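You operate a simulated robot arm through the tools that you are given. There is no shell and no other tool.

You run a simulated two-armed robot. Do the job below in one go: nothing can be reset, and whatever is moved stays where it is left.

TASK
Measure chain piece 25 in the gauge and sort it: over 64 mm is waste.
Fine: slide the gauge open again before lifting it; good goes in the green tray, waste in the grey tray marked WASTE.

Only the result counts: the job must be done as asked and must still hold three seconds after the hand-in. Knocking over, shifting, dropping, spilling or breaking anything else fails it.

THE ROBOT
Two 7-joint arms with fingered hands on one trunk that stands fixed in place. Base frame: the origin is at the foot of the trunk, x ahead of it, y to its left, z up. Readings come in m, rad, newtons and seconds.
The left shoulder is at [0.04, 0.146, 1.154], the right one opposite. With the tool pointing down near the work surface each hand reaches from about 0.3 to 0.72 m from the base axis, measured 20 degrees to its own side. Payload 4 kg a hand.
The tool frame of a hand sits at the grasp point between the pads (the TCP): z along the fingers, y along the line on which they close. The tips reach 0.026 m beyond it. The gripper opens to 0.148 m; its body begins 0.073 m behind the TCP. The gripper is a hand of 3 fingers: y runs from the thumb to the fingers, the wrist lies at [0, 0, -0.224] in the tool frame, and closing takes about 1.5 s.
Orientation is that of the tool frame in the base frame, as a unit quaternion [x, y, z, w]. With the fingers straight down and closing along the base's y, the tool's x points along the base's -x, its y along +y and its z along -z.

THE INTERFACE
- The arms move only by the tool drive_tool. It takes "left_motion", "right_motion" or both (then of equal length, played together; a hand with none holds still); each is a list of rows, each an object (a shift or turn left out is 0, a gripper value left out holds the last) with "slide": the shift along the base's x, y, z in m, a list of three; "angular": the turn, a rotation vector about the base's x, y, z in rad, a list of three; "fingers": the opening in per cent of the stroke, from 0 (shut) to 100 (fully open). In form: [{"slide": [dx, dy, dz], "angular": [ax, ay, az], "fingers": fingers}, ...]. A call has 1 to 20 rows; each row shifts and turns the commanded pose from where the row before left it. A row lasts 0.2 s, in which the tool goes at most 0.05 m and 0.15 rad; a call with a longer step from one row to the next is refused whole, and so is a gripper value outside its range. A pose out of reach is approached as far as the arm can. The call stops where the force on the tool passes 40 N (or 10 N more than at its start, if that is more) or the arm is blocked; 0.2 s more then pass. Each finger travels about 0.108 m/s and halts on what it meets, pressing with about 21 N; the grip force reading is that of the motor and also rises with nothing between the fingers. The clock runs only during rows and for 0.2 s after the last one: add rows that do not move to give the fingers time. The reply holds the time, the measured pose of the TCP, the force on the tool along the base axes, the opening and the grip force, in the units named above and with some noise, with the torque about the TCP (base axes, N m) and any sound that the robot's microphone picked up.
- Cameras (640 x 400 px; columns grow to the right, rows downward): "scene" is now at [0.0974, -0.0251, 1.3697]; the picture's right is [-0.22, -0.97, 0.00], its down [-0.64, 0.15, -0.75] and it looks along [0.73, -0.17, -0.66] (base axes); focal length 214 px, centre (320, 200). "left" rides on the left gripper at [-0.068, -0.039, -0.09] in its tool frame; the picture's right is [0.50, -0.87, 0.00], its down [0.65, 0.38, -0.65] and it looks along [0.57, 0.33, 0.76] (tool axes); focal length 222 px, centre (320, 200). "right" rides on the right gripper at [0.068, -0.039, -0.09] in its tool frame; the picture's right is [0.50, 0.87, 0.00], its down [-0.66, 0.38, -0.65] and it looks along [-0.57, 0.33, 0.76] (tool axes); focal length 222 px, centre (320, 200). There is no depth. A picture from a camera that has moved, and an enlarged one, comes with that camera's place and axes in the base frame and with its lens. The place of the scene camera against the robot may be out by one fixed shift of up to 0.012 m in any direction.
- grab_frame(camera): a new picture of that camera. No time passes.
- move_column(by): moves the trunk up (or, below 0, down) by that many m; the arms and the scene camera ride with it, the base frame stays. It gives what a move gives, with no picture.
- hand_shape(shape, hand): the hand has 3 fingers and takes this shape, open, in about a second: jaw (thumb against the fingers, like two jaws); tri (thumb and two fingers); tip (a fingertip pinch); poke (one finger out to press); point (the index stretched); flat (the hand flat); cup (the hand cupped); fist (a fist). The gripper value then closes the fingers along that shape, each until it touches; the sizes above hold for jaw. It gives what a move gives, with no picture.
- pan_tilt(pan, tilt): turns the head with the scene camera to pan (to the left, within 1.501 rad either way) and tilt (down, from -0.506 to 1.204), counted from straight ahead of the robot. It gives what a move gives.
- zoom(camera, box): a new picture of the part [left, top, right, bottom] of that camera's present view, enlarged. No time passes.
- close_job(): hands the job in; it is judged then, once.

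Nothing tells you positions but the pictures and the camera data. Unless the task says otherwise, let go and move clear before handing in.

The tools are called after "Request:" as a command line: name --argument value ..., lists and objects as JSON in quotes. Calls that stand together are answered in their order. drive_tool: Moves the arms, as the interface text tells. Its arguments: {"type":"object","properties":{"left_motion":{"type":"array","items":{"type":"object","properties":{"slide":{"type":"array","items":{"type":"number"}},"angular":{"type":"array","items":{"type":"number"}},"fingers":{"type":"number"}}}},"right_motion":{"type":"array","items":{"type":"object","properties":{"slide":{"type":"array","items":{"type":"number"}},"angular":{"type":"array","items":{"type":"number"}},"fingers":{"type":"number"}}}}},"required":[]} The other tools are called the same way: move_column (by) moves the trunk up or down; hand_shape (shape, hand) gives the hand a shape; pan_tilt (pan, tilt) turns the head that bears the scene camera; grab_frame (camera) takes a picture; zoom (camera, box) takes an enlarged picture of a part of a camera's view; close_job () hands the job in.

At the start:

```text
time_s: 0.0
left_tcp_pos: [0.4344, 0.1265, 1.2282]
left_tool_rot: [-0.001, 1.0, 0.0, 0.0]
left_force: [0.0, -1.0, 0.7]
left_ft_torque: [0.01, -0.01, 0.02]
left_finger_gap: 0.1477
left_grasp_force: 0.0
left_shape: jaw
right_tcp_pos: [0.3412, -0.1709, 1.1805]
right_tool_rot: [0.0, 1.0, -0.001, 0.0]
right_force: [0.2, 0.5, -0.2]
right_ft_torque: [-0.01, 0.0, -0.02]
right_finger_gap: 0.1481
right_grasp_force: 0.1
right_shape: jaw
trunk travel left (down, up): [-0.325, 0.181]
head pan, tilt (commanded): [-0.227, 0.717]
```

scene: 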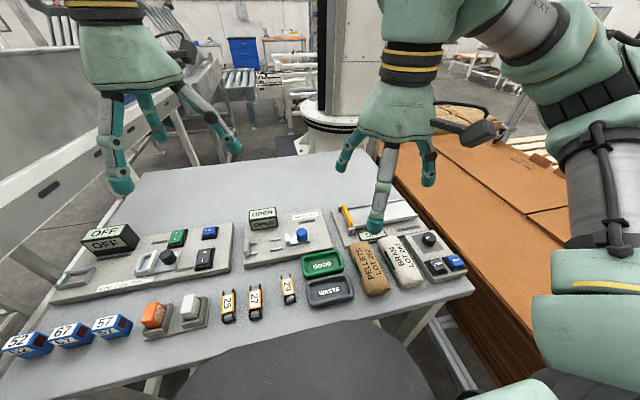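
right: 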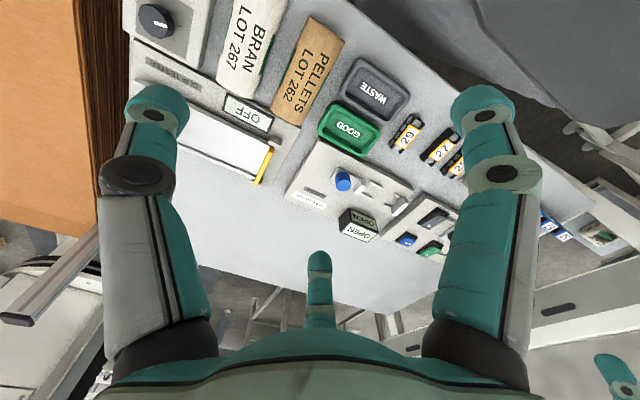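
left: 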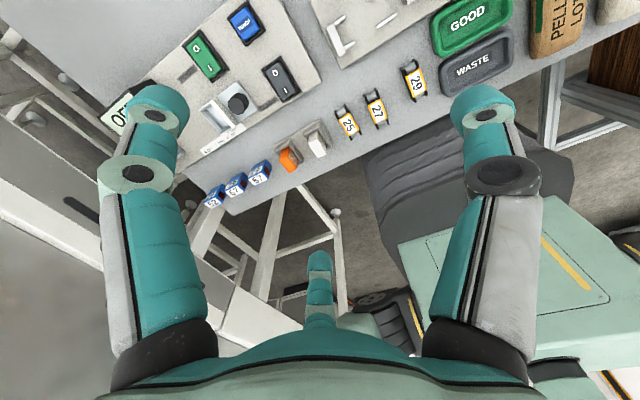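

I see a table with several fixtures: a gauge-like fixture with a blue knob and an OPEN sign, chain pieces 25, 27 and 29, and green GOOD and grey WASTE trays. I'll zoom in on them before moving anything.

Request:
zoom --camera "scene" --box '[200, 190, 360, 330]'

Request:
zoom --camera "scene" --box '[40, 200, 240, 325]'

Request:
zoom --camera "right" --box '[270, 100, 480, 260]'

Request:
zoom --camera "left" --box '[300, 0, 540, 150]'

```text
2.86 times, centred on (280, 260) of scene
camera zoom: at [0.0974, -0.0251, 1.3697], right [-0.22, -0.97, 0.0], down [-0.64, 0.15, -0.75], along [0.73, -0.17, -0.66], focal length 613 px, centre (434, 29)
```

zoom: 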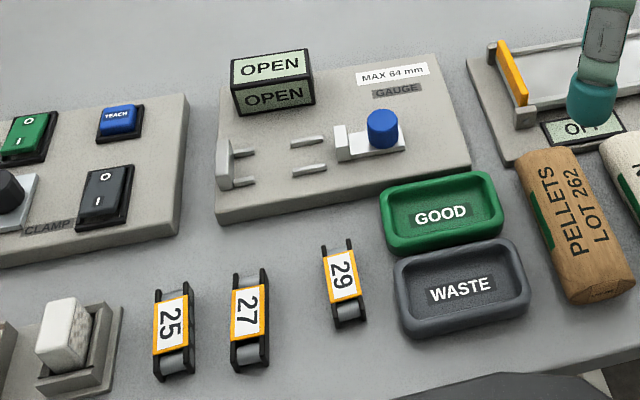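

```text
3.20 times, centred on (140, 262) of scene
camera zoom: at [0.0974, -0.0251, 1.3697], right [-0.22, -0.97, 0.0], down [-0.64, 0.15, -0.75], along [0.73, -0.17, -0.66], focal length 686 px, centre (896, 0)
```

zoom: 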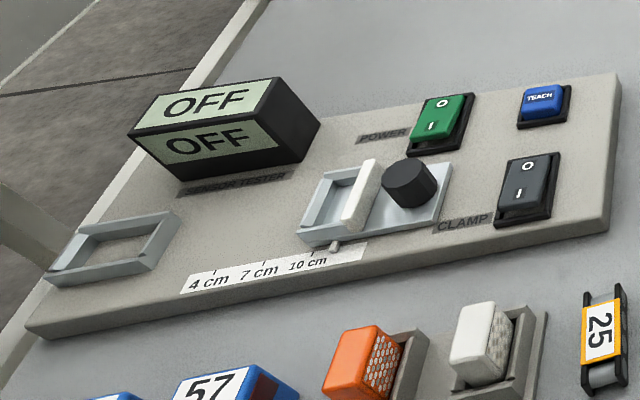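

```text
2.50 times, centred on (375, 180) of right
camera zoom: at [0.2733, -0.2092, 1.2723], right [-0.5, 0.87, 0.0], down [0.66, 0.38, 0.65], along [0.57, 0.33, -0.76], focal length 555 px, centre (182, 250)
```

zoom: 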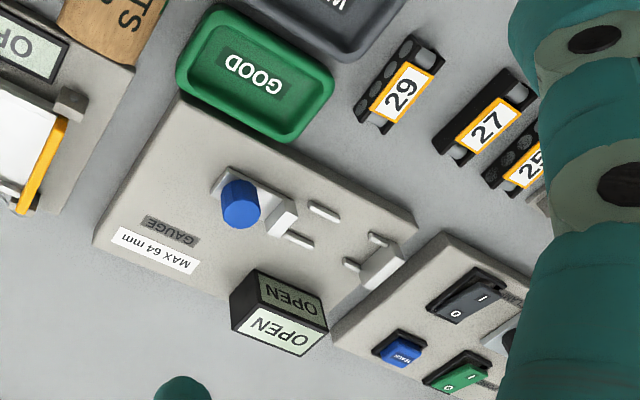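

```text
2.67 times, centred on (420, 75) of left
camera zoom: at [0.5017, 0.0884, 1.3188], right [-0.5, -0.87, 0.0], down [-0.66, 0.38, 0.65], along [-0.57, 0.33, -0.76], focal length 592 px, centre (53, 533)
```

zoom: 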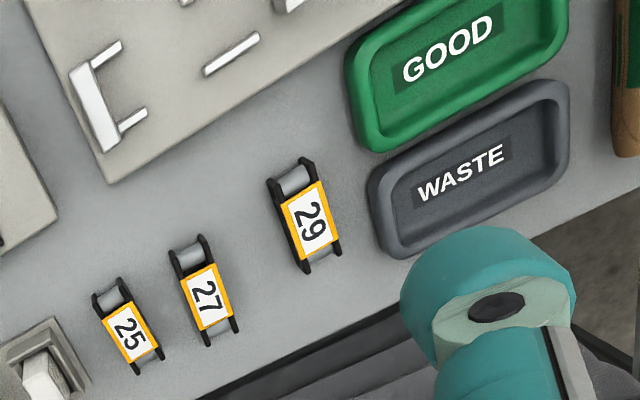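

The gauge has a fixed anvil at its left end, guide rails, and a slider with a blue knob, and the display reads OPEN. I put piece 25 near (0.33, 0.13), the knob near (0.466, -0.046) and the anvil near (0.466, 0.095). Next I'll bring the right hand's camera closer to the gauge, moving the left hand out of the way.

Request:
drive_tool --left_motion '[{"slide": [0, 0.04, 0]}, {"slide": [0, 0.04, 0]}, {"slide": [0, 0.04, 0]}, {}]' --right_motion '[{"slide": [0, 0.04, -0.03]}, {"slide": [0, 0.04, -0.03]}, {"slide": [0, 0.03, -0.03]}, {}]'

Request:
grab_frame --camera "right"

Request:
grab_frame --camera "left"

Request:
grab_frame --camera "scene"

```text
time_s: 1.0
left_tcp_pos: [0.4344, 0.2461, 1.2289]
left_tool_rot: [0.0, 1.0, -0.001, 0.0]
left_force: [-0.5, 0.4, -0.1]
left_ft_torque: [0.01, 0.0, 0.0]
left_finger_gap: 0.1482
left_grasp_force: 0.0
left_shape: jaw
right_tcp_pos: [0.3422, -0.0603, 1.0907]
right_tool_rot: [-0.001, 1.0, 0.001, 0.0]
right_force: [0.9, 0.9, -0.1]
right_ft_torque: [0.01, -0.02, 0.03]
right_finger_gap: 0.1479
right_grasp_force: 0.0
right_shape: jaw
trunk travel left (down, up): [-0.325, 0.181]
head pan, tilt (commanded): [-0.227, 0.717]
```

```text
taken
camera right: at [0.2749, -0.0978, 1.1819], right [-0.5, 0.87, 0.0], down [0.66, 0.38, 0.65], along [0.57, 0.33, -0.76], focal length 222 px, centre (320, 200)
```

right: 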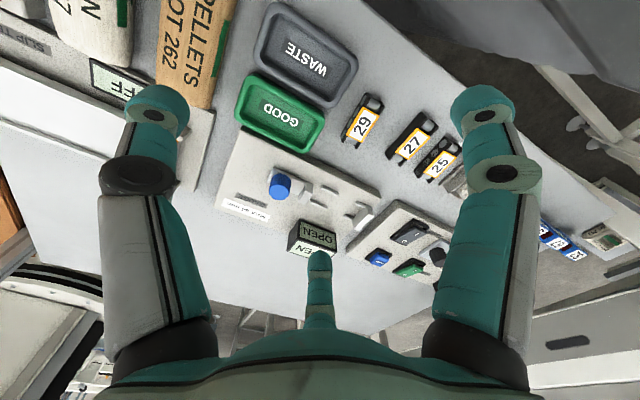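

```text
taken
camera left: at [0.5015, 0.2069, 1.3185], right [-0.5, -0.87, 0.0], down [-0.66, 0.38, 0.65], along [-0.57, 0.33, -0.76], focal length 222 px, centre (320, 200)
```

left: 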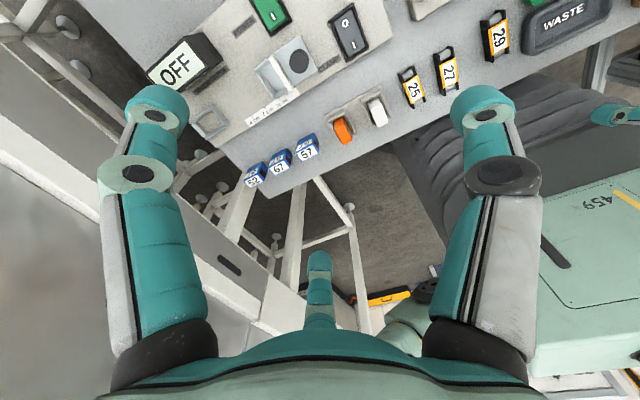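

```text
taken
camera scene: at [0.0973, -0.026, 1.3697], right [-0.22, -0.97, 0.0], down [-0.64, 0.15, -0.75], along [0.73, -0.17, -0.66], focal length 214 px, centre (320, 200)
```

scene: 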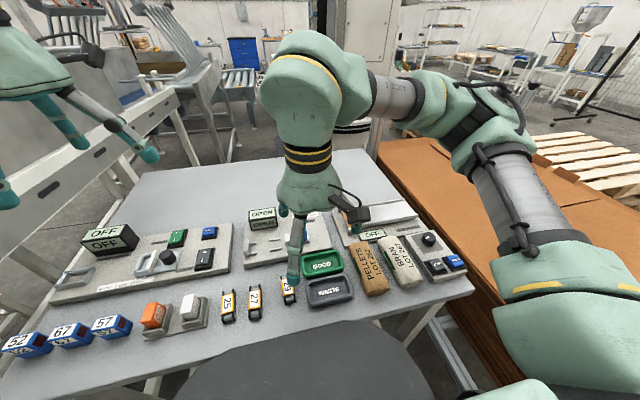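

The three fingers look evenly spaced around the palm when fully open. I'll partly close both hands in free air to learn how the jaw shape really closes, because the space around piece 25 is tight.

Request:
drive_tool --left_motion '[{"fingers": 30}, {}, {}, {}, {}, {}]' --right_motion '[{"fingers": 0}, {}, {}, {}, {}, {}, {}, {}]'

```text
refused: give rows for one hand, or as many for the one as for the other
```

I still see the same scene, and the call was refused because the two hands had different row counts. I'll send it again with equal lists.

Request:
drive_tool --left_motion '[{"fingers": 30}, {}, {}, {}, {}, {}, {}, {}]' --right_motion '[{"fingers": 0}, {}, {}, {}, {}, {}, {}, {}]'

Request:
grab_frame --camera "right"

Request:
grab_frame --camera "left"

Request:
grab_frame --camera "scene"

```text
time_s: 2.8
left_tcp_pos: [0.4333, 0.2458, 1.2282]
left_tool_rot: [0.0, 1.0, 0.001, 0.0]
left_force: [0.1, -0.4, 0.0]
left_ft_torque: [-0.02, 0.03, 0.03]
left_finger_gap: 0.0451
left_grasp_force: 0.1
left_shape: jaw
right_tcp_pos: [0.343, -0.0594, 1.0915]
right_tool_rot: [0.0, 1.0, -0.001, 0.0]
right_force: [0.1, 0.3, -0.3]
right_ft_torque: [0.01, 0.0, -0.01]
right_finger_gap: 0.0
right_grasp_force: 21.3
right_shape: jaw
trunk travel left (down, up): [-0.325, 0.181]
head pan, tilt (commanded): [-0.227, 0.717]
```

```text
taken
camera right: at [0.275, -0.0974, 1.1823], right [-0.5, 0.87, 0.0], down [0.66, 0.38, 0.65], along [0.57, 0.33, -0.76], focal length 222 px, centre (320, 200)
```

right: 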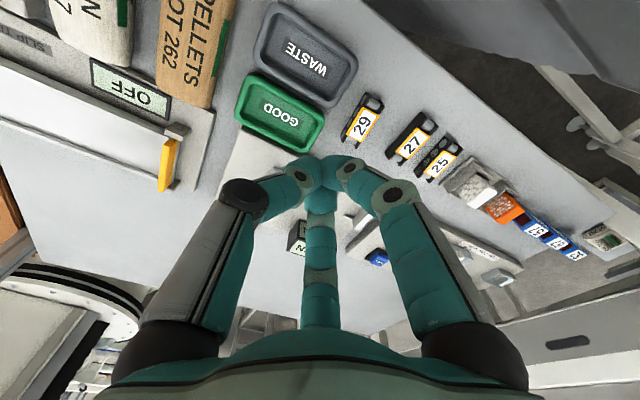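

```text
taken
camera left: at [0.5015, 0.2075, 1.3185], right [-0.5, -0.87, 0.0], down [-0.66, 0.38, 0.65], along [-0.57, 0.33, -0.76], focal length 222 px, centre (320, 200)
```

left: 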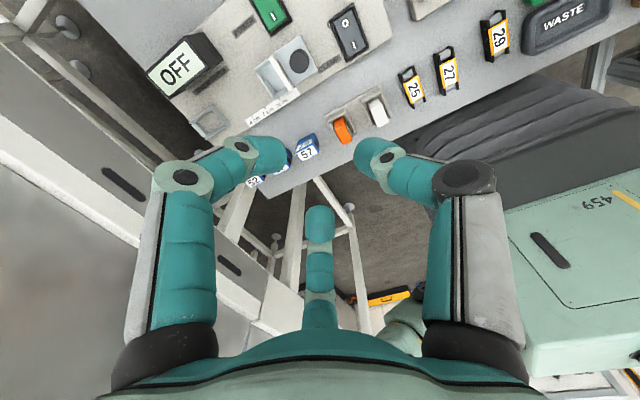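

```text
taken
camera scene: at [0.0974, -0.0251, 1.3697], right [-0.22, -0.97, 0.0], down [-0.64, 0.15, -0.75], along [0.73, -0.17, -0.66], focal length 214 px, centre (320, 200)
```

scene: 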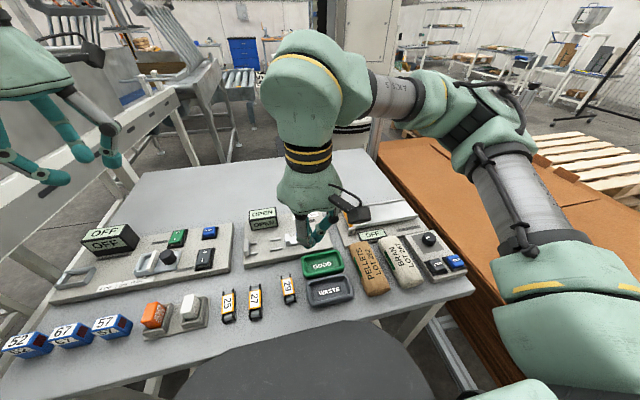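

In the jaw shape the three fingers close radially to a single point. I'll try the tip shape on the left hand and the tri shape on the right, to see which suits a narrow piece best.

Request:
hand_shape --hand "left" --shape "tip"

Request:
hand_shape --hand "right" --shape "tri"

Request:
grab_frame --camera "left"

Request:
grab_frame --camera "right"

Request:
grab_frame --camera "scene"

```text
time_s: 3.7
left_tcp_pos: [0.4326, 0.2463, 1.2284]
left_tool_rot: [-0.001, 1.0, 0.0, 0.0]
left_force: [0.0, -0.2, 0.3]
left_ft_torque: [0.0, 0.02, 0.0]
left_finger_gap: 0.1479
left_grasp_force: 0.0
left_shape: tip
right_tcp_pos: [0.3431, -0.0591, 1.0913]
right_tool_rot: [-0.002, 1.0, 0.0, 0.0]
right_force: [0.4, -0.5, 1.0]
right_ft_torque: [0.01, 0.0, 0.01]
right_finger_gap: 0.0001
right_grasp_force: 20.8
right_shape: jaw
trunk travel left (down, up): [-0.325, 0.181]
head pan, tilt (commanded): [-0.227, 0.717]
```

```text
time_s: 4.6
left_tcp_pos: [0.4327, 0.2453, 1.2279]
left_tool_rot: [-0.001, 1.0, 0.0, 0.0]
left_force: [0.7, -0.2, 0.0]
left_ft_torque: [0.02, 0.0, 0.0]
left_finger_gap: 0.1479
left_grasp_force: 0.1
left_shape: tip
right_tcp_pos: [0.3422, -0.0589, 1.0915]
right_tool_rot: [-0.001, 1.0, 0.0, 0.0]
right_force: [0.4, 0.5, 0.5]
right_ft_torque: [0.0, -0.04, 0.01]
right_finger_gap: 0.1478
right_grasp_force: 0.1
right_shape: tri
trunk travel left (down, up): [-0.325, 0.181]
head pan, tilt (commanded): [-0.227, 0.717]
```

```text
taken
camera left: at [0.5015, 0.2075, 1.3185], right [-0.5, -0.87, 0.0], down [-0.66, 0.38, 0.65], along [-0.57, 0.33, -0.76], focal length 222 px, centre (320, 200)
```

left: 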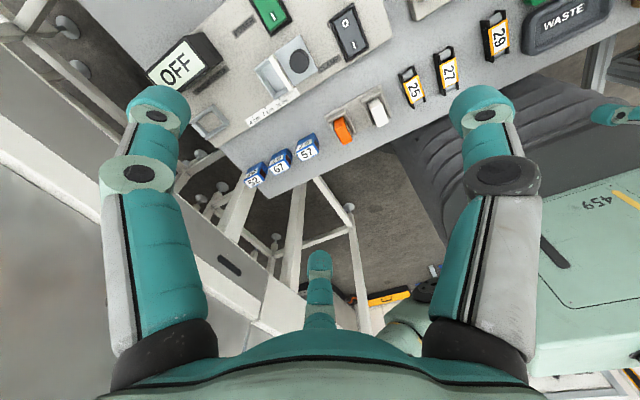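

```text
taken
camera right: at [0.275, -0.0974, 1.1823], right [-0.5, 0.87, 0.0], down [0.66, 0.38, 0.65], along [0.57, 0.33, -0.76], focal length 222 px, centre (320, 200)
```

right: 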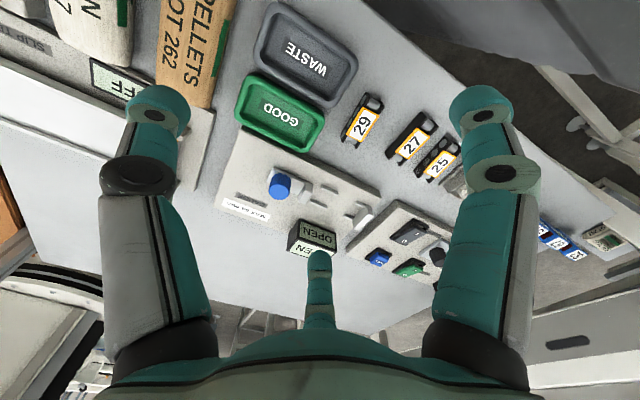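

```text
taken
camera scene: at [0.0974, -0.025, 1.3697], right [-0.22, -0.97, 0.0], down [-0.64, 0.15, -0.75], along [0.73, -0.17, -0.66], focal length 214 px, centre (320, 200)
```

scene: 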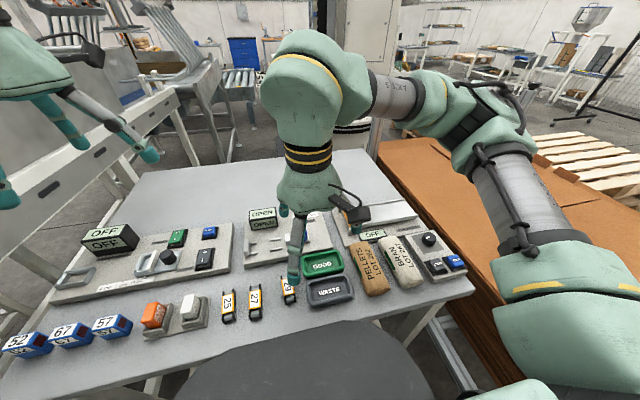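

All the open shapes look the same, so I'll close each hand and compare how tip and tri behave.

Request:
drive_tool --left_motion '[{"fingers": 15}, {}, {}, {}, {}, {}, {}]' --right_motion '[{"fingers": 15}, {}, {}, {}, {}, {}, {}]'

Request:
grab_frame --camera "left"

Request:
grab_frame --camera "right"

Request:
grab_frame --camera "scene"

```text
time_s: 6.2
left_tcp_pos: [0.4339, 0.2451, 1.2293]
left_tool_rot: [0.0, 1.0, 0.001, 0.0]
left_force: [0.1, 0.6, 0.6]
left_ft_torque: [-0.01, -0.01, -0.02]
left_finger_gap: 0.0224
left_grasp_force: 0.0
left_shape: tip
right_tcp_pos: [0.3427, -0.06, 1.0919]
right_tool_rot: [0.0, 1.0, 0.0, -0.001]
right_force: [-0.2, -0.7, 0.1]
right_ft_torque: [-0.03, 0.01, -0.03]
right_finger_gap: 0.0226
right_grasp_force: 0.1
right_shape: tri
trunk travel left (down, up): [-0.325, 0.181]
head pan, tilt (commanded): [-0.227, 0.717]
```

```text
taken
camera left: at [0.5015, 0.2075, 1.3185], right [-0.5, -0.87, 0.0], down [-0.66, 0.38, 0.65], along [-0.57, 0.33, -0.76], focal length 222 px, centre (320, 200)
```

left: 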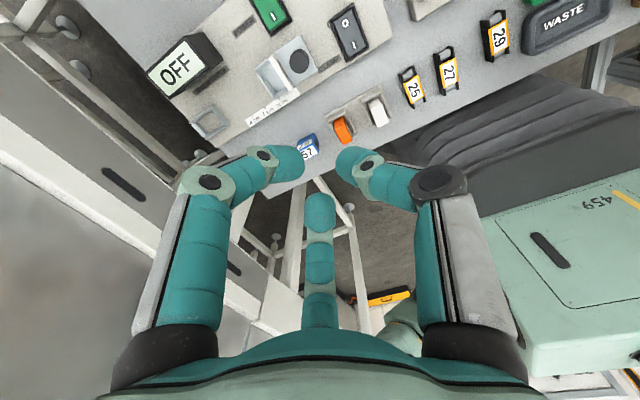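

```text
taken
camera right: at [0.275, -0.0974, 1.1823], right [-0.5, 0.87, 0.0], down [0.66, 0.38, 0.65], along [0.57, 0.33, -0.76], focal length 222 px, centre (320, 200)
```

right: 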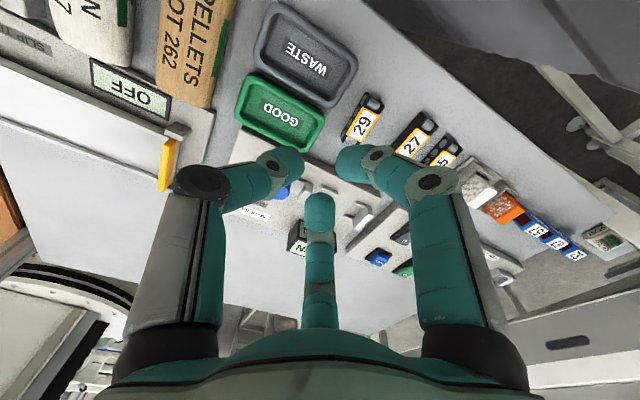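

```text
taken
camera scene: at [0.0974, -0.025, 1.3697], right [-0.22, -0.97, 0.0], down [-0.64, 0.15, -0.75], along [0.73, -0.17, -0.66], focal length 214 px, centre (320, 200)
```

scene: 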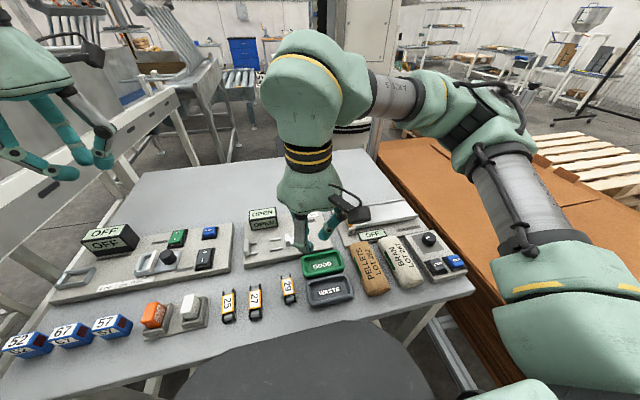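

Every shape closes the same way, with three fingers moving radially to the tool axis. I'll put both hands back in jaw and take a closer zoom of the gauge to see where the rails leave room for fingertips.

Request:
hand_shape --hand "left" --shape "jaw"

Request:
hand_shape --hand "right" --shape "jaw"

Request:
zoom --camera "right" --box '[220, 130, 400, 245]'

Request:
zoom --camera "right" --box '[330, 80, 480, 180]'

Request:
zoom --camera "scene" --box '[235, 200, 345, 270]'

Request:
zoom --camera "scene" --box '[170, 265, 310, 335]'

```text
time_s: 7.1
left_tcp_pos: [0.4329, 0.2471, 1.2278]
left_tool_rot: [-0.001, 1.0, 0.0, 0.0]
left_force: [-0.4, 0.0, 0.7]
left_ft_torque: [0.0, -0.01, 0.02]
left_finger_gap: 0.148
left_grasp_force: 0.1
left_shape: jaw
right_tcp_pos: [0.3436, -0.0596, 1.0914]
right_tool_rot: [-0.001, 1.0, 0.0, 0.0]
right_force: [0.5, -0.1, -0.6]
right_ft_torque: [0.05, 0.0, -0.02]
right_finger_gap: 0.0224
right_grasp_force: 0.1
right_shape: tri
trunk travel left (down, up): [-0.325, 0.181]
head pan, tilt (commanded): [-0.227, 0.717]
```

```text
time_s: 8.0
left_tcp_pos: [0.433, 0.2462, 1.2282]
left_tool_rot: [-0.001, 1.0, 0.001, 0.0]
left_force: [0.9, 0.2, -0.2]
left_ft_torque: [0.0, -0.02, 0.0]
left_finger_gap: 0.1479
left_grasp_force: 0.0
left_shape: jaw
right_tcp_pos: [0.3443, -0.0599, 1.0914]
right_tool_rot: [0.0, 1.0, 0.0, 0.0]
right_force: [0.0, 0.0, 1.0]
right_ft_torque: [0.0, -0.01, 0.03]
right_finger_gap: 0.1478
right_grasp_force: 0.1
right_shape: jaw
trunk travel left (down, up): [-0.325, 0.181]
head pan, tilt (commanded): [-0.227, 0.717]
```

```text
3.48 times, centred on (310, 188) of right
camera zoom: at [0.275, -0.0974, 1.1823], right [-0.5, 0.87, 0.0], down [0.66, 0.38, 0.65], along [0.57, 0.33, -0.76], focal length 773 px, centre (355, 244)
```

zoom: 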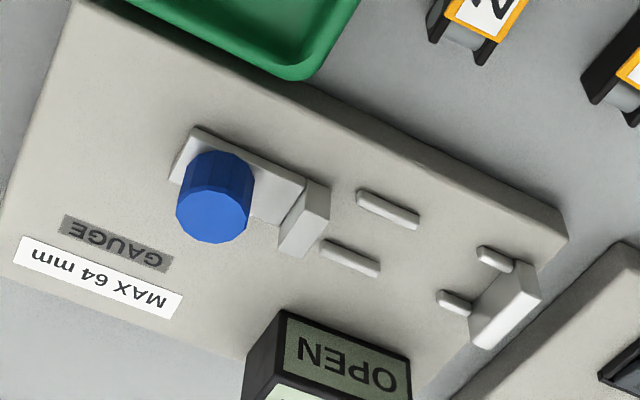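

```text
4.00 times, centred on (405, 130) of right
camera zoom: at [0.275, -0.0974, 1.1823], right [-0.5, 0.87, 0.0], down [0.66, 0.38, 0.65], along [0.57, 0.33, -0.76], focal length 888 px, centre (-20, 480)
```

zoom: 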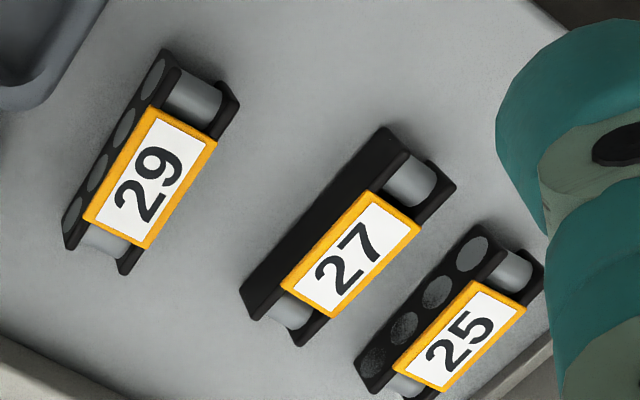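

```text
5.71 times, centred on (290, 235) of scene
camera zoom: at [0.0974, -0.025, 1.3697], right [-0.22, -0.97, 0.0], down [-0.64, 0.15, -0.75], along [0.73, -0.17, -0.66], focal length 1226 px, centre (491, 0)
```

zoom: 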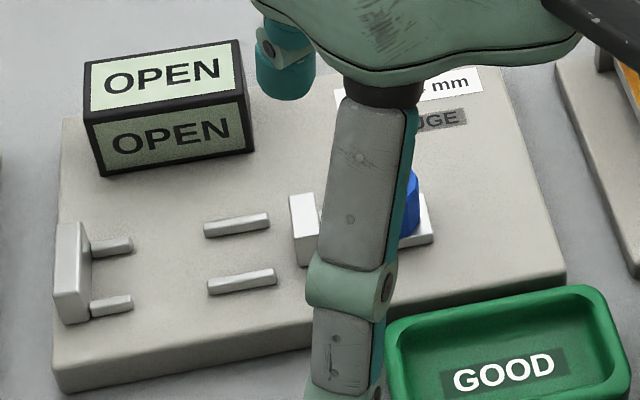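

```text
4.57 times, centred on (240, 300) of scene
camera zoom: at [0.0974, -0.025, 1.3697], right [-0.22, -0.97, 0.0], down [-0.64, 0.15, -0.75], along [0.73, -0.17, -0.66], focal length 980 px, centre (686, -257)
```

zoom: 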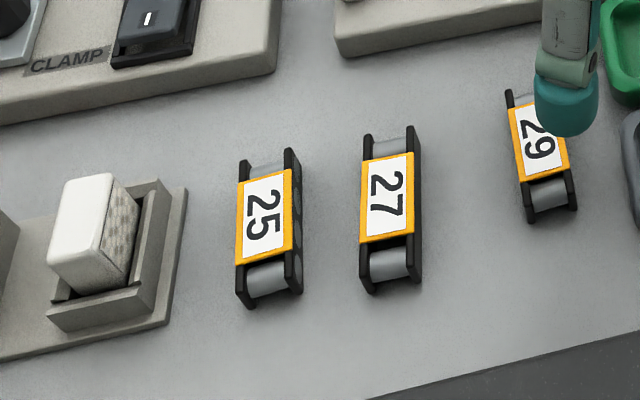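

I can see the gauge in detail. There are two short side guides on the anvil, two rail pieces in the middle and a clear gap between them where the fingertips can go. I'll pull the right hand back and bring the left camera over piece 25 for a closer look.

Request:
drive_tool --left_motion '[{}, {}, {"slide": [-0.005, -0.03, -0.03]}, {"slide": [-0.005, -0.03, -0.03]}, {"slide": [-0.005, -0.03, -0.03]}, {"slide": [-0.005, -0.03, -0.03]}, {}]' --right_motion '[{"slide": [0, -0.04, 0.02]}, {"slide": [0, -0.04, 0.02]}, {"slide": [0, -0.04, 0.02]}, {"slide": [0, -0.02, 0.0]}, {}, {}, {}]'

Request:
grab_frame --camera "left"

Request:
zoom --camera "left" --box '[240, 90, 440, 215]'

```text
time_s: 9.6
left_tcp_pos: [0.4122, 0.1277, 1.1093]
left_tool_rot: [-0.001, 1.0, 0.0, 0.001]
left_force: [0.3, -0.4, -1.0]
left_ft_torque: [-0.02, 0.0, 0.05]
left_finger_gap: 0.1479
left_grasp_force: 0.0
left_shape: jaw
right_tcp_pos: [0.3423, -0.2014, 1.1488]
right_tool_rot: [-0.001, 1.0, -0.001, 0.0]
right_force: [0.7, 0.6, -0.7]
right_ft_torque: [0.0, -0.01, -0.01]
right_finger_gap: 0.148
right_grasp_force: 0.0
right_shape: jaw
trunk travel left (down, up): [-0.325, 0.181]
head pan, tilt (commanded): [-0.227, 0.717]
```

```text
taken
camera left: at [0.4806, 0.0898, 1.1994], right [-0.5, -0.87, 0.0], down [-0.66, 0.38, 0.65], along [-0.57, 0.33, -0.76], focal length 222 px, centre (320, 200)
```

left: 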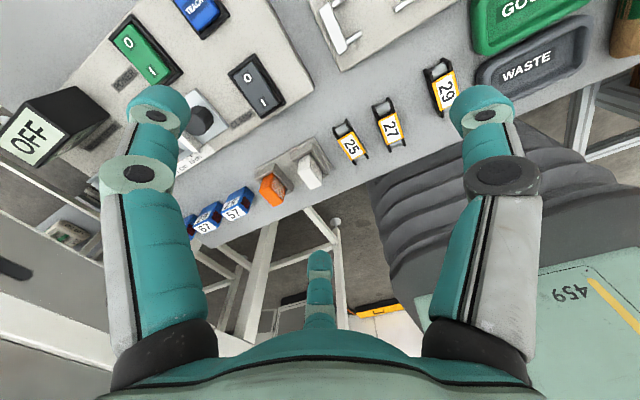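

```text
3.20 times, centred on (340, 152) of left
camera zoom: at [0.4806, 0.0898, 1.1994], right [-0.5, -0.87, 0.0], down [-0.66, 0.38, 0.65], along [-0.57, 0.33, -0.76], focal length 711 px, centre (256, 352)
```

zoom: 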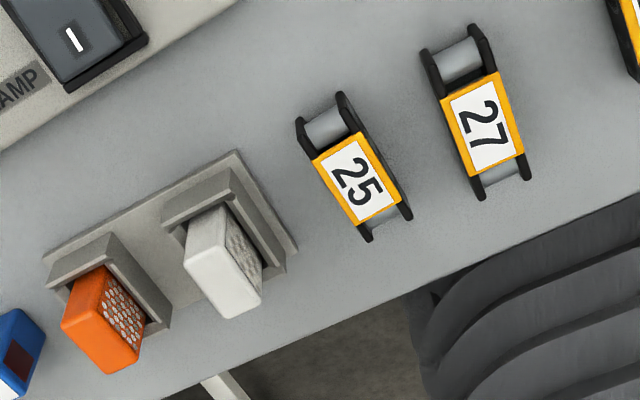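

I place piece 25's label at about (0.330, 0.125, 0.914), with its long axis nearly along x. Piece 27 is about 31 mm to one side of it, and a small bracket base is about 34 mm to the other. I'll take sharper zooms of the gauge from the scene and left cameras to fix its dimensions.

Request:
zoom --camera "scene" --box '[240, 200, 345, 265]'

Request:
zoom --camera "left" --box '[300, 0, 428, 80]'

Request:
zoom --camera "right" --box '[290, 150, 450, 250]'

Request:
zoom --camera "scene" --box '[205, 270, 285, 320]'

```text
6.10 times, centred on (292, 232) of scene
camera zoom: at [0.0968, -0.0247, 1.3698], right [-0.22, -0.97, 0.0], down [-0.64, 0.15, -0.75], along [0.73, -0.17, -0.66], focal length 1307 px, centre (488, 2)
```

zoom: 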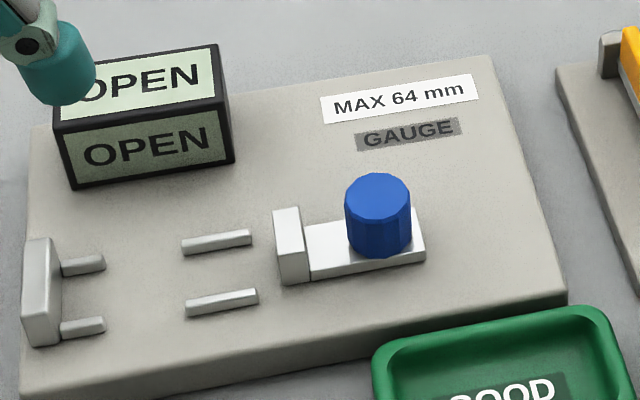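

```text
5.00 times, centred on (364, 40) of left
camera zoom: at [0.4806, 0.0898, 1.1994], right [-0.5, -0.87, 0.0], down [-0.66, 0.38, 0.65], along [-0.57, 0.33, -0.76], focal length 1111 px, centre (100, 1000)
```

zoom: 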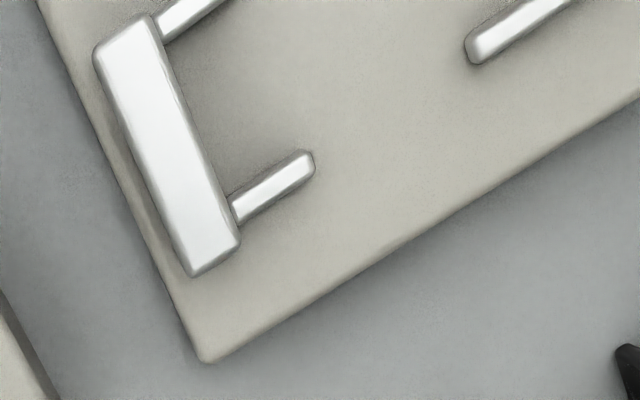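

```text
4.00 times, centred on (370, 200) of right
camera zoom: at [0.2745, -0.2378, 1.2407], right [-0.5, 0.87, 0.0], down [0.66, 0.38, 0.65], along [0.57, 0.33, -0.76], focal length 888 px, centre (120, 200)
```

zoom: 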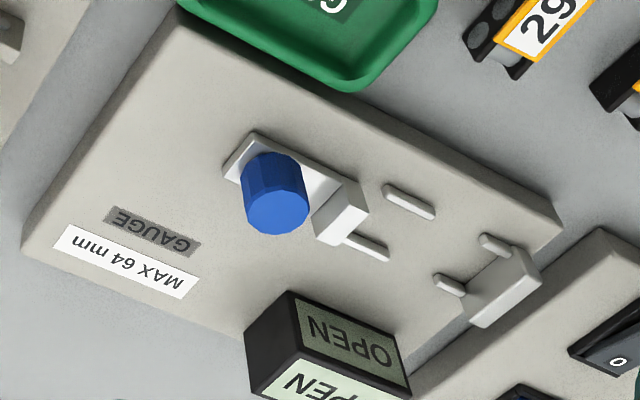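

```text
8.00 times, centred on (245, 295) of scene
camera zoom: at [0.0968, -0.0247, 1.3698], right [-0.22, -0.97, 0.0], down [-0.64, 0.15, -0.75], along [0.73, -0.17, -0.66], focal length 1716 px, centre (920, -560)
```

zoom: 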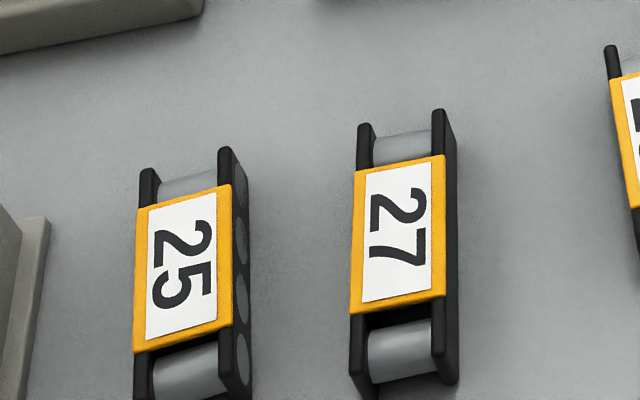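

Matching views from all the cameras, the gauge lines up with the base axes:
- Channel centreline: x≈0.459
- Rail tops: z≈0.927
- Anvil face: y≈0.081
- Piece 25 label: about (0.334, 0.125, 0.922)

Next I'll move the left camera to look down on the slider side.

Request:
drive_tool --left_motion '[{"slide": [0.03, -0.03, 0]}, {"slide": [0.03, -0.03, 0]}, {"slide": [0.03, -0.03, 0]}, {}]'

Request:
grab_frame --camera "left"

Request:
zoom --camera "left" --box '[260, 20, 420, 120]'

Request:
zoom --camera "scene" --box '[200, 280, 300, 342]'

```text
time_s: 10.6
left_tcp_pos: [0.5018, 0.0384, 1.1106]
left_tool_rot: [0.0, 1.0, 0.0, -0.001]
left_force: [0.0, -0.3, 0.2]
left_ft_torque: [-0.03, 0.02, -0.03]
left_finger_gap: 0.1477
left_grasp_force: 0.0
left_shape: jaw
right_tcp_pos: [0.3422, -0.1997, 1.149]
right_tool_rot: [-0.002, 1.0, 0.0, 0.0]
right_force: [0.5, 0.0, 0.2]
right_ft_torque: [-0.01, 0.01, 0.0]
right_finger_gap: 0.1479
right_grasp_force: 0.0
right_shape: jaw
trunk travel left (down, up): [-0.325, 0.181]
head pan, tilt (commanded): [-0.227, 0.717]
```

```text
taken
camera left: at [0.5709, -0.0009, 1.2005], right [-0.5, -0.87, 0.0], down [-0.66, 0.38, 0.65], along [-0.57, 0.33, -0.76], focal length 222 px, centre (320, 200)
```

left: 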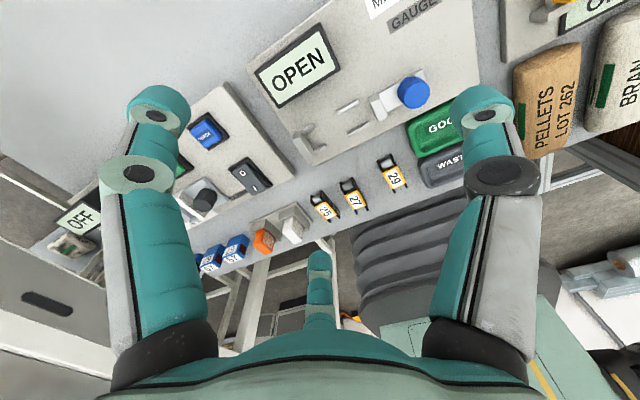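

```text
4.00 times, centred on (340, 70) of left
camera zoom: at [0.5709, -0.0009, 1.2005], right [-0.5, -0.87, 0.0], down [-0.66, 0.38, 0.65], along [-0.57, 0.33, -0.76], focal length 888 px, centre (240, 720)
```

zoom: 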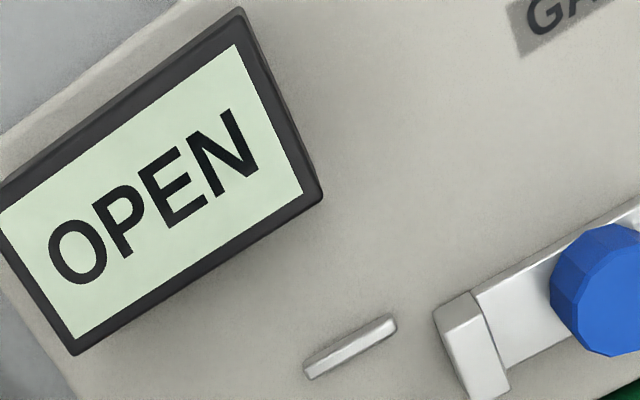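

```text
6.40 times, centred on (250, 311) of scene
camera zoom: at [0.0972, -0.0245, 1.3698], right [-0.22, -0.97, 0.0], down [-0.64, 0.15, -0.75], along [0.73, -0.17, -0.66], focal length 1373 px, centre (768, -510)
```

zoom: 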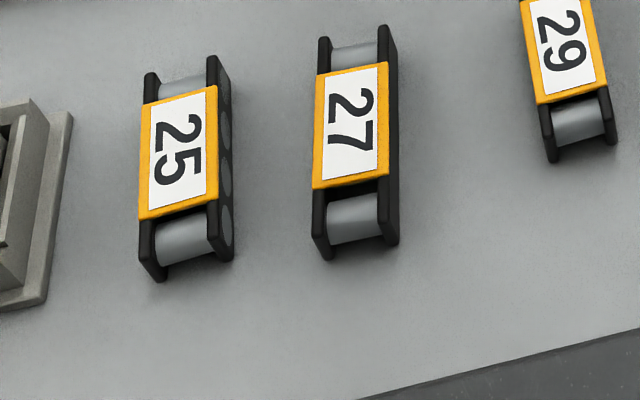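

The slider and knob are in view from above now. I'll zoom in on the channel and on the pieces from this angle.

Request:
zoom --camera "left" --box '[290, 65, 450, 165]'

Request:
zoom --camera "left" --box '[280, 155, 408, 235]'

Request:
zoom --camera "left" --box '[380, 80, 508, 200]'

```text
4.00 times, centred on (370, 115) of left
camera zoom: at [0.5709, -0.0009, 1.2005], right [-0.5, -0.87, 0.0], down [-0.66, 0.38, 0.65], along [-0.57, 0.33, -0.76], focal length 888 px, centre (120, 540)
```

zoom: 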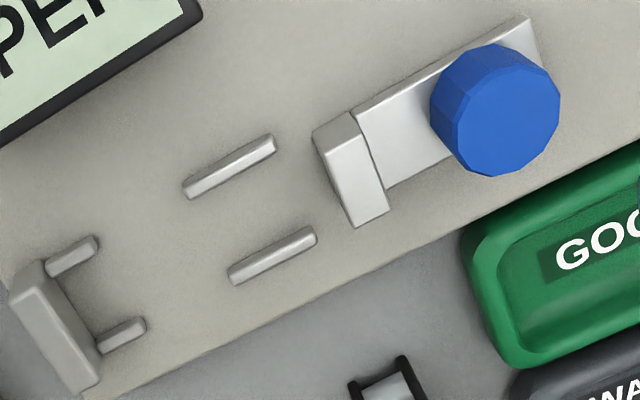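

```text
5.00 times, centred on (344, 195) of left
camera zoom: at [0.5709, -0.0009, 1.2005], right [-0.5, -0.87, 0.0], down [-0.66, 0.38, 0.65], along [-0.57, 0.33, -0.76], focal length 1111 px, centre (200, 225)
```

zoom: 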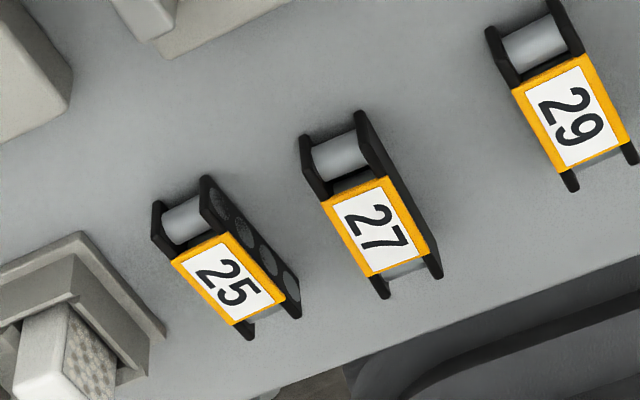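

```text
3.33 times, centred on (444, 140) of left
camera zoom: at [0.5709, -0.0009, 1.2005], right [-0.5, -0.87, 0.0], down [-0.66, 0.38, 0.65], along [-0.57, 0.33, -0.76], focal length 740 px, centre (-93, 400)
```

zoom: 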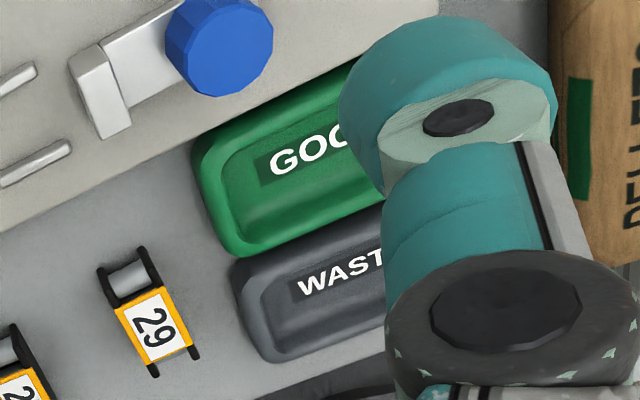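

The channel measures out like this:
- Middle rails: y 0.001 to 0.030, at x≈0.445 and 0.477
- Slider jaw face: y≈-0.010
- Knob centre: about (0.461, -0.0535)

To set the grip height I need the piece's height, so I'll zoom in hard on piece 25 and the table around it.

Request:
zoom --camera "scene" --box '[216, 284, 248, 326]'

Request:
zoom --camera "left" --box '[304, 186, 346, 226]'

Request:
zoom --camera "right" --box '[395, 100, 475, 150]'

Request:
zoom --camera "scene" --box '[240, 230, 300, 268]'

```text
9.52 times, centred on (232, 305) of scene
camera zoom: at [0.0972, -0.0245, 1.3698], right [-0.22, -0.97, 0.0], down [-0.64, 0.15, -0.75], along [0.73, -0.17, -0.66], focal length 2043 px, centre (1158, -800)
```

zoom: 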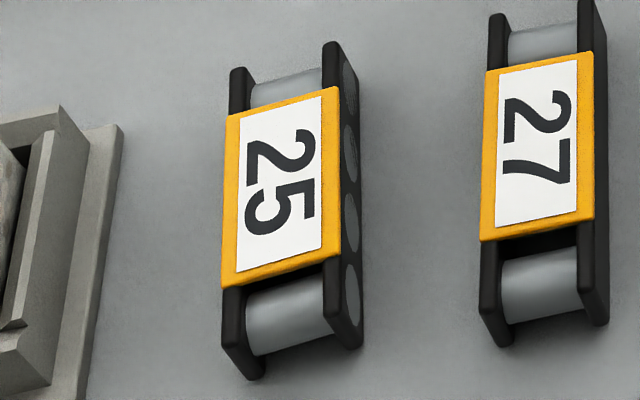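

```text
10.00 times, centred on (325, 206) of left
camera zoom: at [0.5709, -0.0009, 1.2005], right [-0.5, -0.87, 0.0], down [-0.66, 0.38, 0.65], along [-0.57, 0.33, -0.76], focal length 2221 px, centre (270, 140)
```

zoom: 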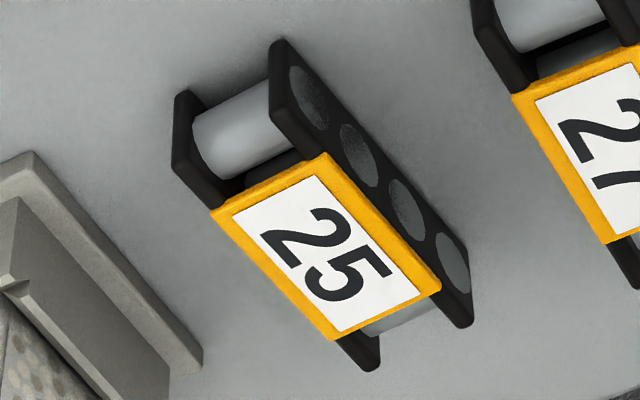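

```text
8.00 times, centred on (435, 125) of right
camera zoom: at [0.2749, -0.2376, 1.2406], right [-0.5, 0.87, 0.0], down [0.66, 0.38, 0.65], along [0.57, 0.33, -0.76], focal length 1777 px, centre (-600, 800)
```

zoom: 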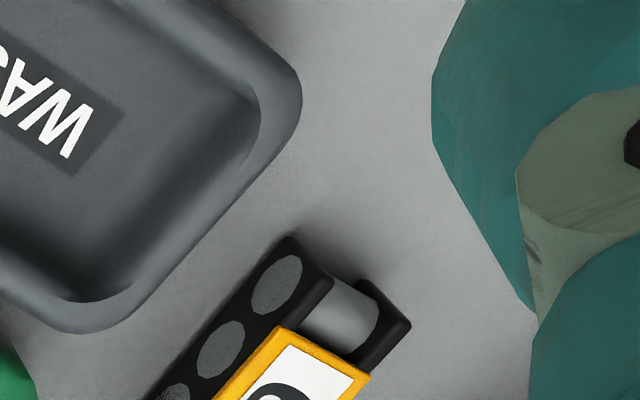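

```text
10.53 times, centred on (270, 249) of scene
camera zoom: at [0.0972, -0.0245, 1.3698], right [-0.22, -0.97, 0.0], down [-0.64, 0.15, -0.75], along [0.73, -0.17, -0.66], focal length 2258 px, centre (846, -316)
```

zoom: 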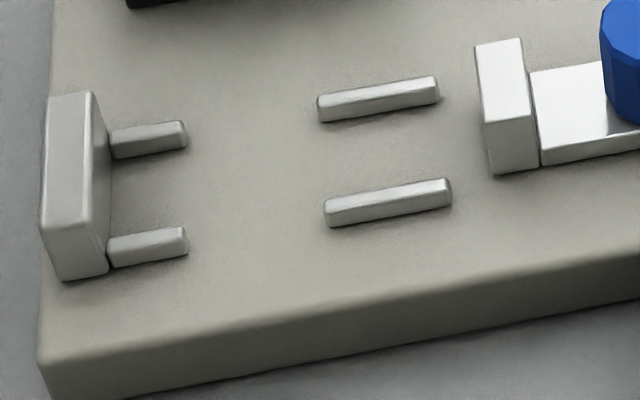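

Working from the pictures: table z≈0.900, gauge plate about 0.918, and piece 25 is roughly 64 × 23.5 × 22 mm, centred at about (0.3315, 0.1245) and turned about 3.5° from x. I plan to pinch it with the two side fingers on its long sides and the thumb at one end. First I'll look closely at the fingertips at a small opening to get their real shape.

Request:
drive_tool --left_motion '[{"slide": [-0.03, 0.03, 0.0], "fingers": 21}, {"slide": [-0.03, 0.03, 0.0]}, {"slide": [-0.02, 0.03, 0.0]}, {}, {}, {}, {}]'

Request:
grab_frame --camera "left"

Request:
zoom --camera "left" --box '[240, 110, 400, 240]'

Request:
grab_frame --camera "scene"

```text
time_s: 12.2
left_tcp_pos: [0.4211, 0.1279, 1.1074]
left_tool_rot: [-0.002, 1.0, 0.0, 0.0]
left_force: [-1.1, -0.5, -0.4]
left_ft_torque: [-0.01, -0.01, -0.02]
left_finger_gap: 0.0314
left_grasp_force: 0.2
left_shape: jaw
right_tcp_pos: [0.3434, -0.2002, 1.1476]
right_tool_rot: [-0.001, 1.0, -0.001, 0.0]
right_force: [0.5, 0.5, 0.7]
right_ft_torque: [0.02, 0.01, 0.01]
right_finger_gap: 0.1482
right_grasp_force: 0.1
right_shape: jaw
trunk travel left (down, up): [-0.325, 0.181]
head pan, tilt (commanded): [-0.227, 0.717]
```

```text
taken
camera left: at [0.4895, 0.0884, 1.1971], right [-0.5, -0.87, 0.0], down [-0.66, 0.38, 0.65], along [-0.57, 0.33, -0.76], focal length 222 px, centre (320, 200)
```

left: 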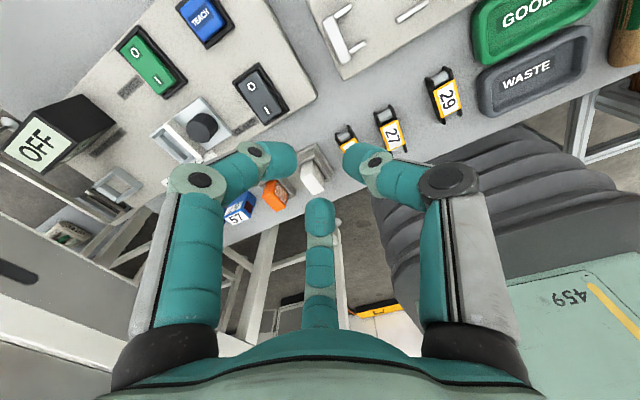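

```text
3.08 times, centred on (320, 175) of left
camera zoom: at [0.4895, 0.0884, 1.1971], right [-0.5, -0.87, 0.0], down [-0.66, 0.38, 0.65], along [-0.57, 0.33, -0.76], focal length 684 px, centre (320, 277)
```

zoom: 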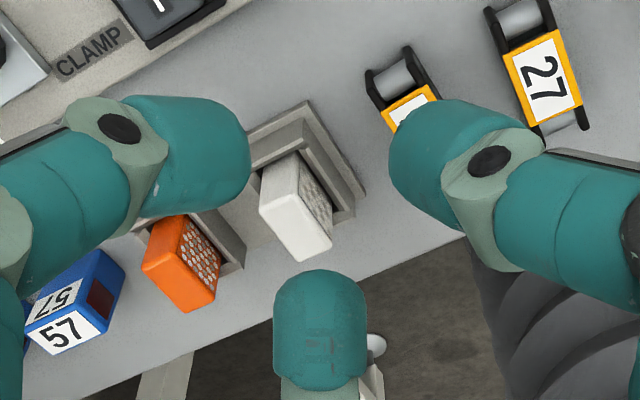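

```text
taken
camera scene: at [0.0975, -0.0254, 1.3697], right [-0.22, -0.97, 0.0], down [-0.64, 0.15, -0.75], along [0.73, -0.17, -0.66], focal length 214 px, centre (320, 200)
```

scene: 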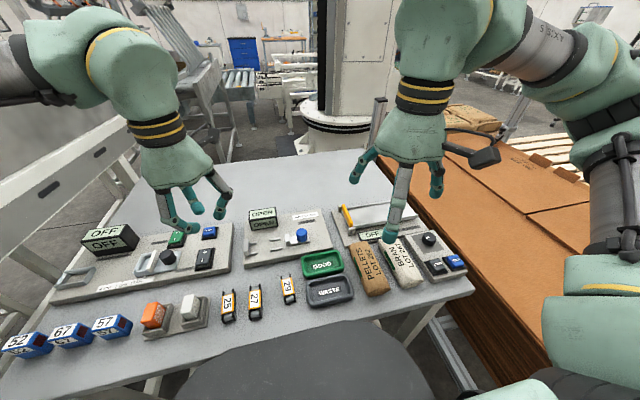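

The fingertips are about 20 mm across. I'll zoom in on the hand from the scene camera to see how far the closing fingers lean outward.

Request:
zoom --camera "scene" --box '[130, 120, 258, 240]'

```text
3.33 times, centred on (194, 180) of scene
camera zoom: at [0.0975, -0.0254, 1.3697], right [-0.22, -0.97, 0.0], down [-0.64, 0.15, -0.75], along [0.73, -0.17, -0.66], focal length 715 px, centre (740, 267)
```

zoom: 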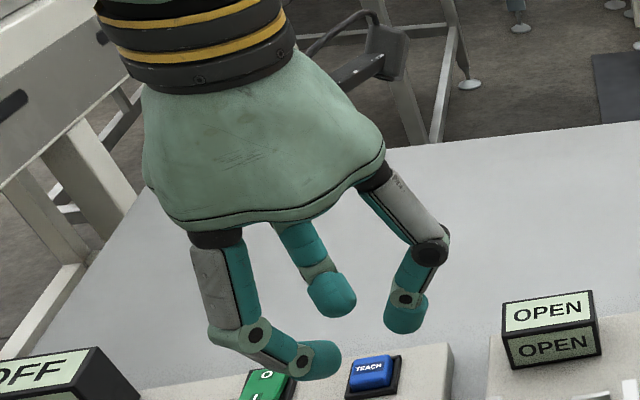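

The fingers lean outward about 45° when nearly closed, so I need to know how tall the white block beside piece 25 is. I'll open the left fingers and look at it from both cameras.

Request:
drive_tool --left_motion '[{"fingers": 60}, {}, {}, {}]'

Request:
zoom --camera "scene" --box '[165, 280, 245, 330]'

Request:
zoom --camera "left" --box '[260, 110, 372, 200]'

```text
time_s: 13.2
left_tcp_pos: [0.4207, 0.1274, 1.1069]
left_tool_rot: [-0.001, 1.0, -0.001, 0.0]
left_force: [0.5, 0.4, 0.5]
left_ft_torque: [0.04, 0.03, 0.03]
left_finger_gap: 0.0884
left_grasp_force: 0.0
left_shape: jaw
right_tcp_pos: [0.3441, -0.2009, 1.1499]
right_tool_rot: [0.0, 1.0, 0.0, 0.001]
right_force: [0.1, 0.1, -0.1]
right_ft_torque: [0.03, 0.04, -0.03]
right_finger_gap: 0.1477
right_grasp_force: 0.1
right_shape: jaw
trunk travel left (down, up): [-0.325, 0.181]
head pan, tilt (commanded): [-0.227, 0.717]
```

```text
8.00 times, centred on (205, 305) of scene
camera zoom: at [0.0974, -0.0252, 1.3697], right [-0.22, -0.97, 0.0], down [-0.64, 0.15, -0.75], along [0.73, -0.17, -0.66], focal length 1716 px, centre (1240, -640)
```

zoom: 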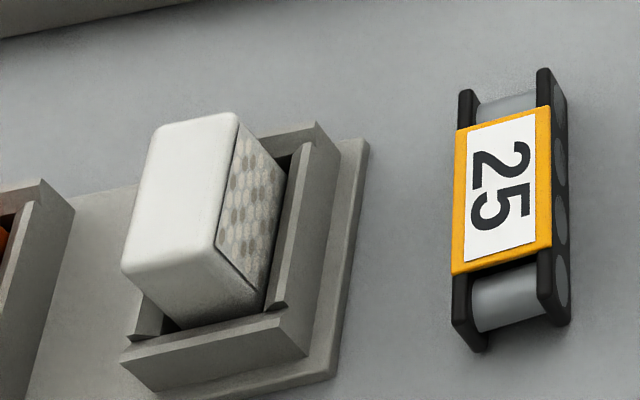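

```text
4.44 times, centred on (316, 155) of left
camera zoom: at [0.4894, 0.0886, 1.1971], right [-0.5, -0.87, 0.0], down [-0.66, 0.38, 0.65], along [-0.57, 0.33, -0.76], focal length 987 px, centre (338, 400)
```

zoom: 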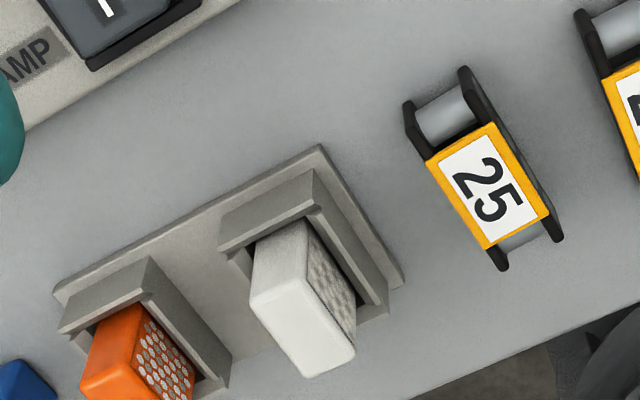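

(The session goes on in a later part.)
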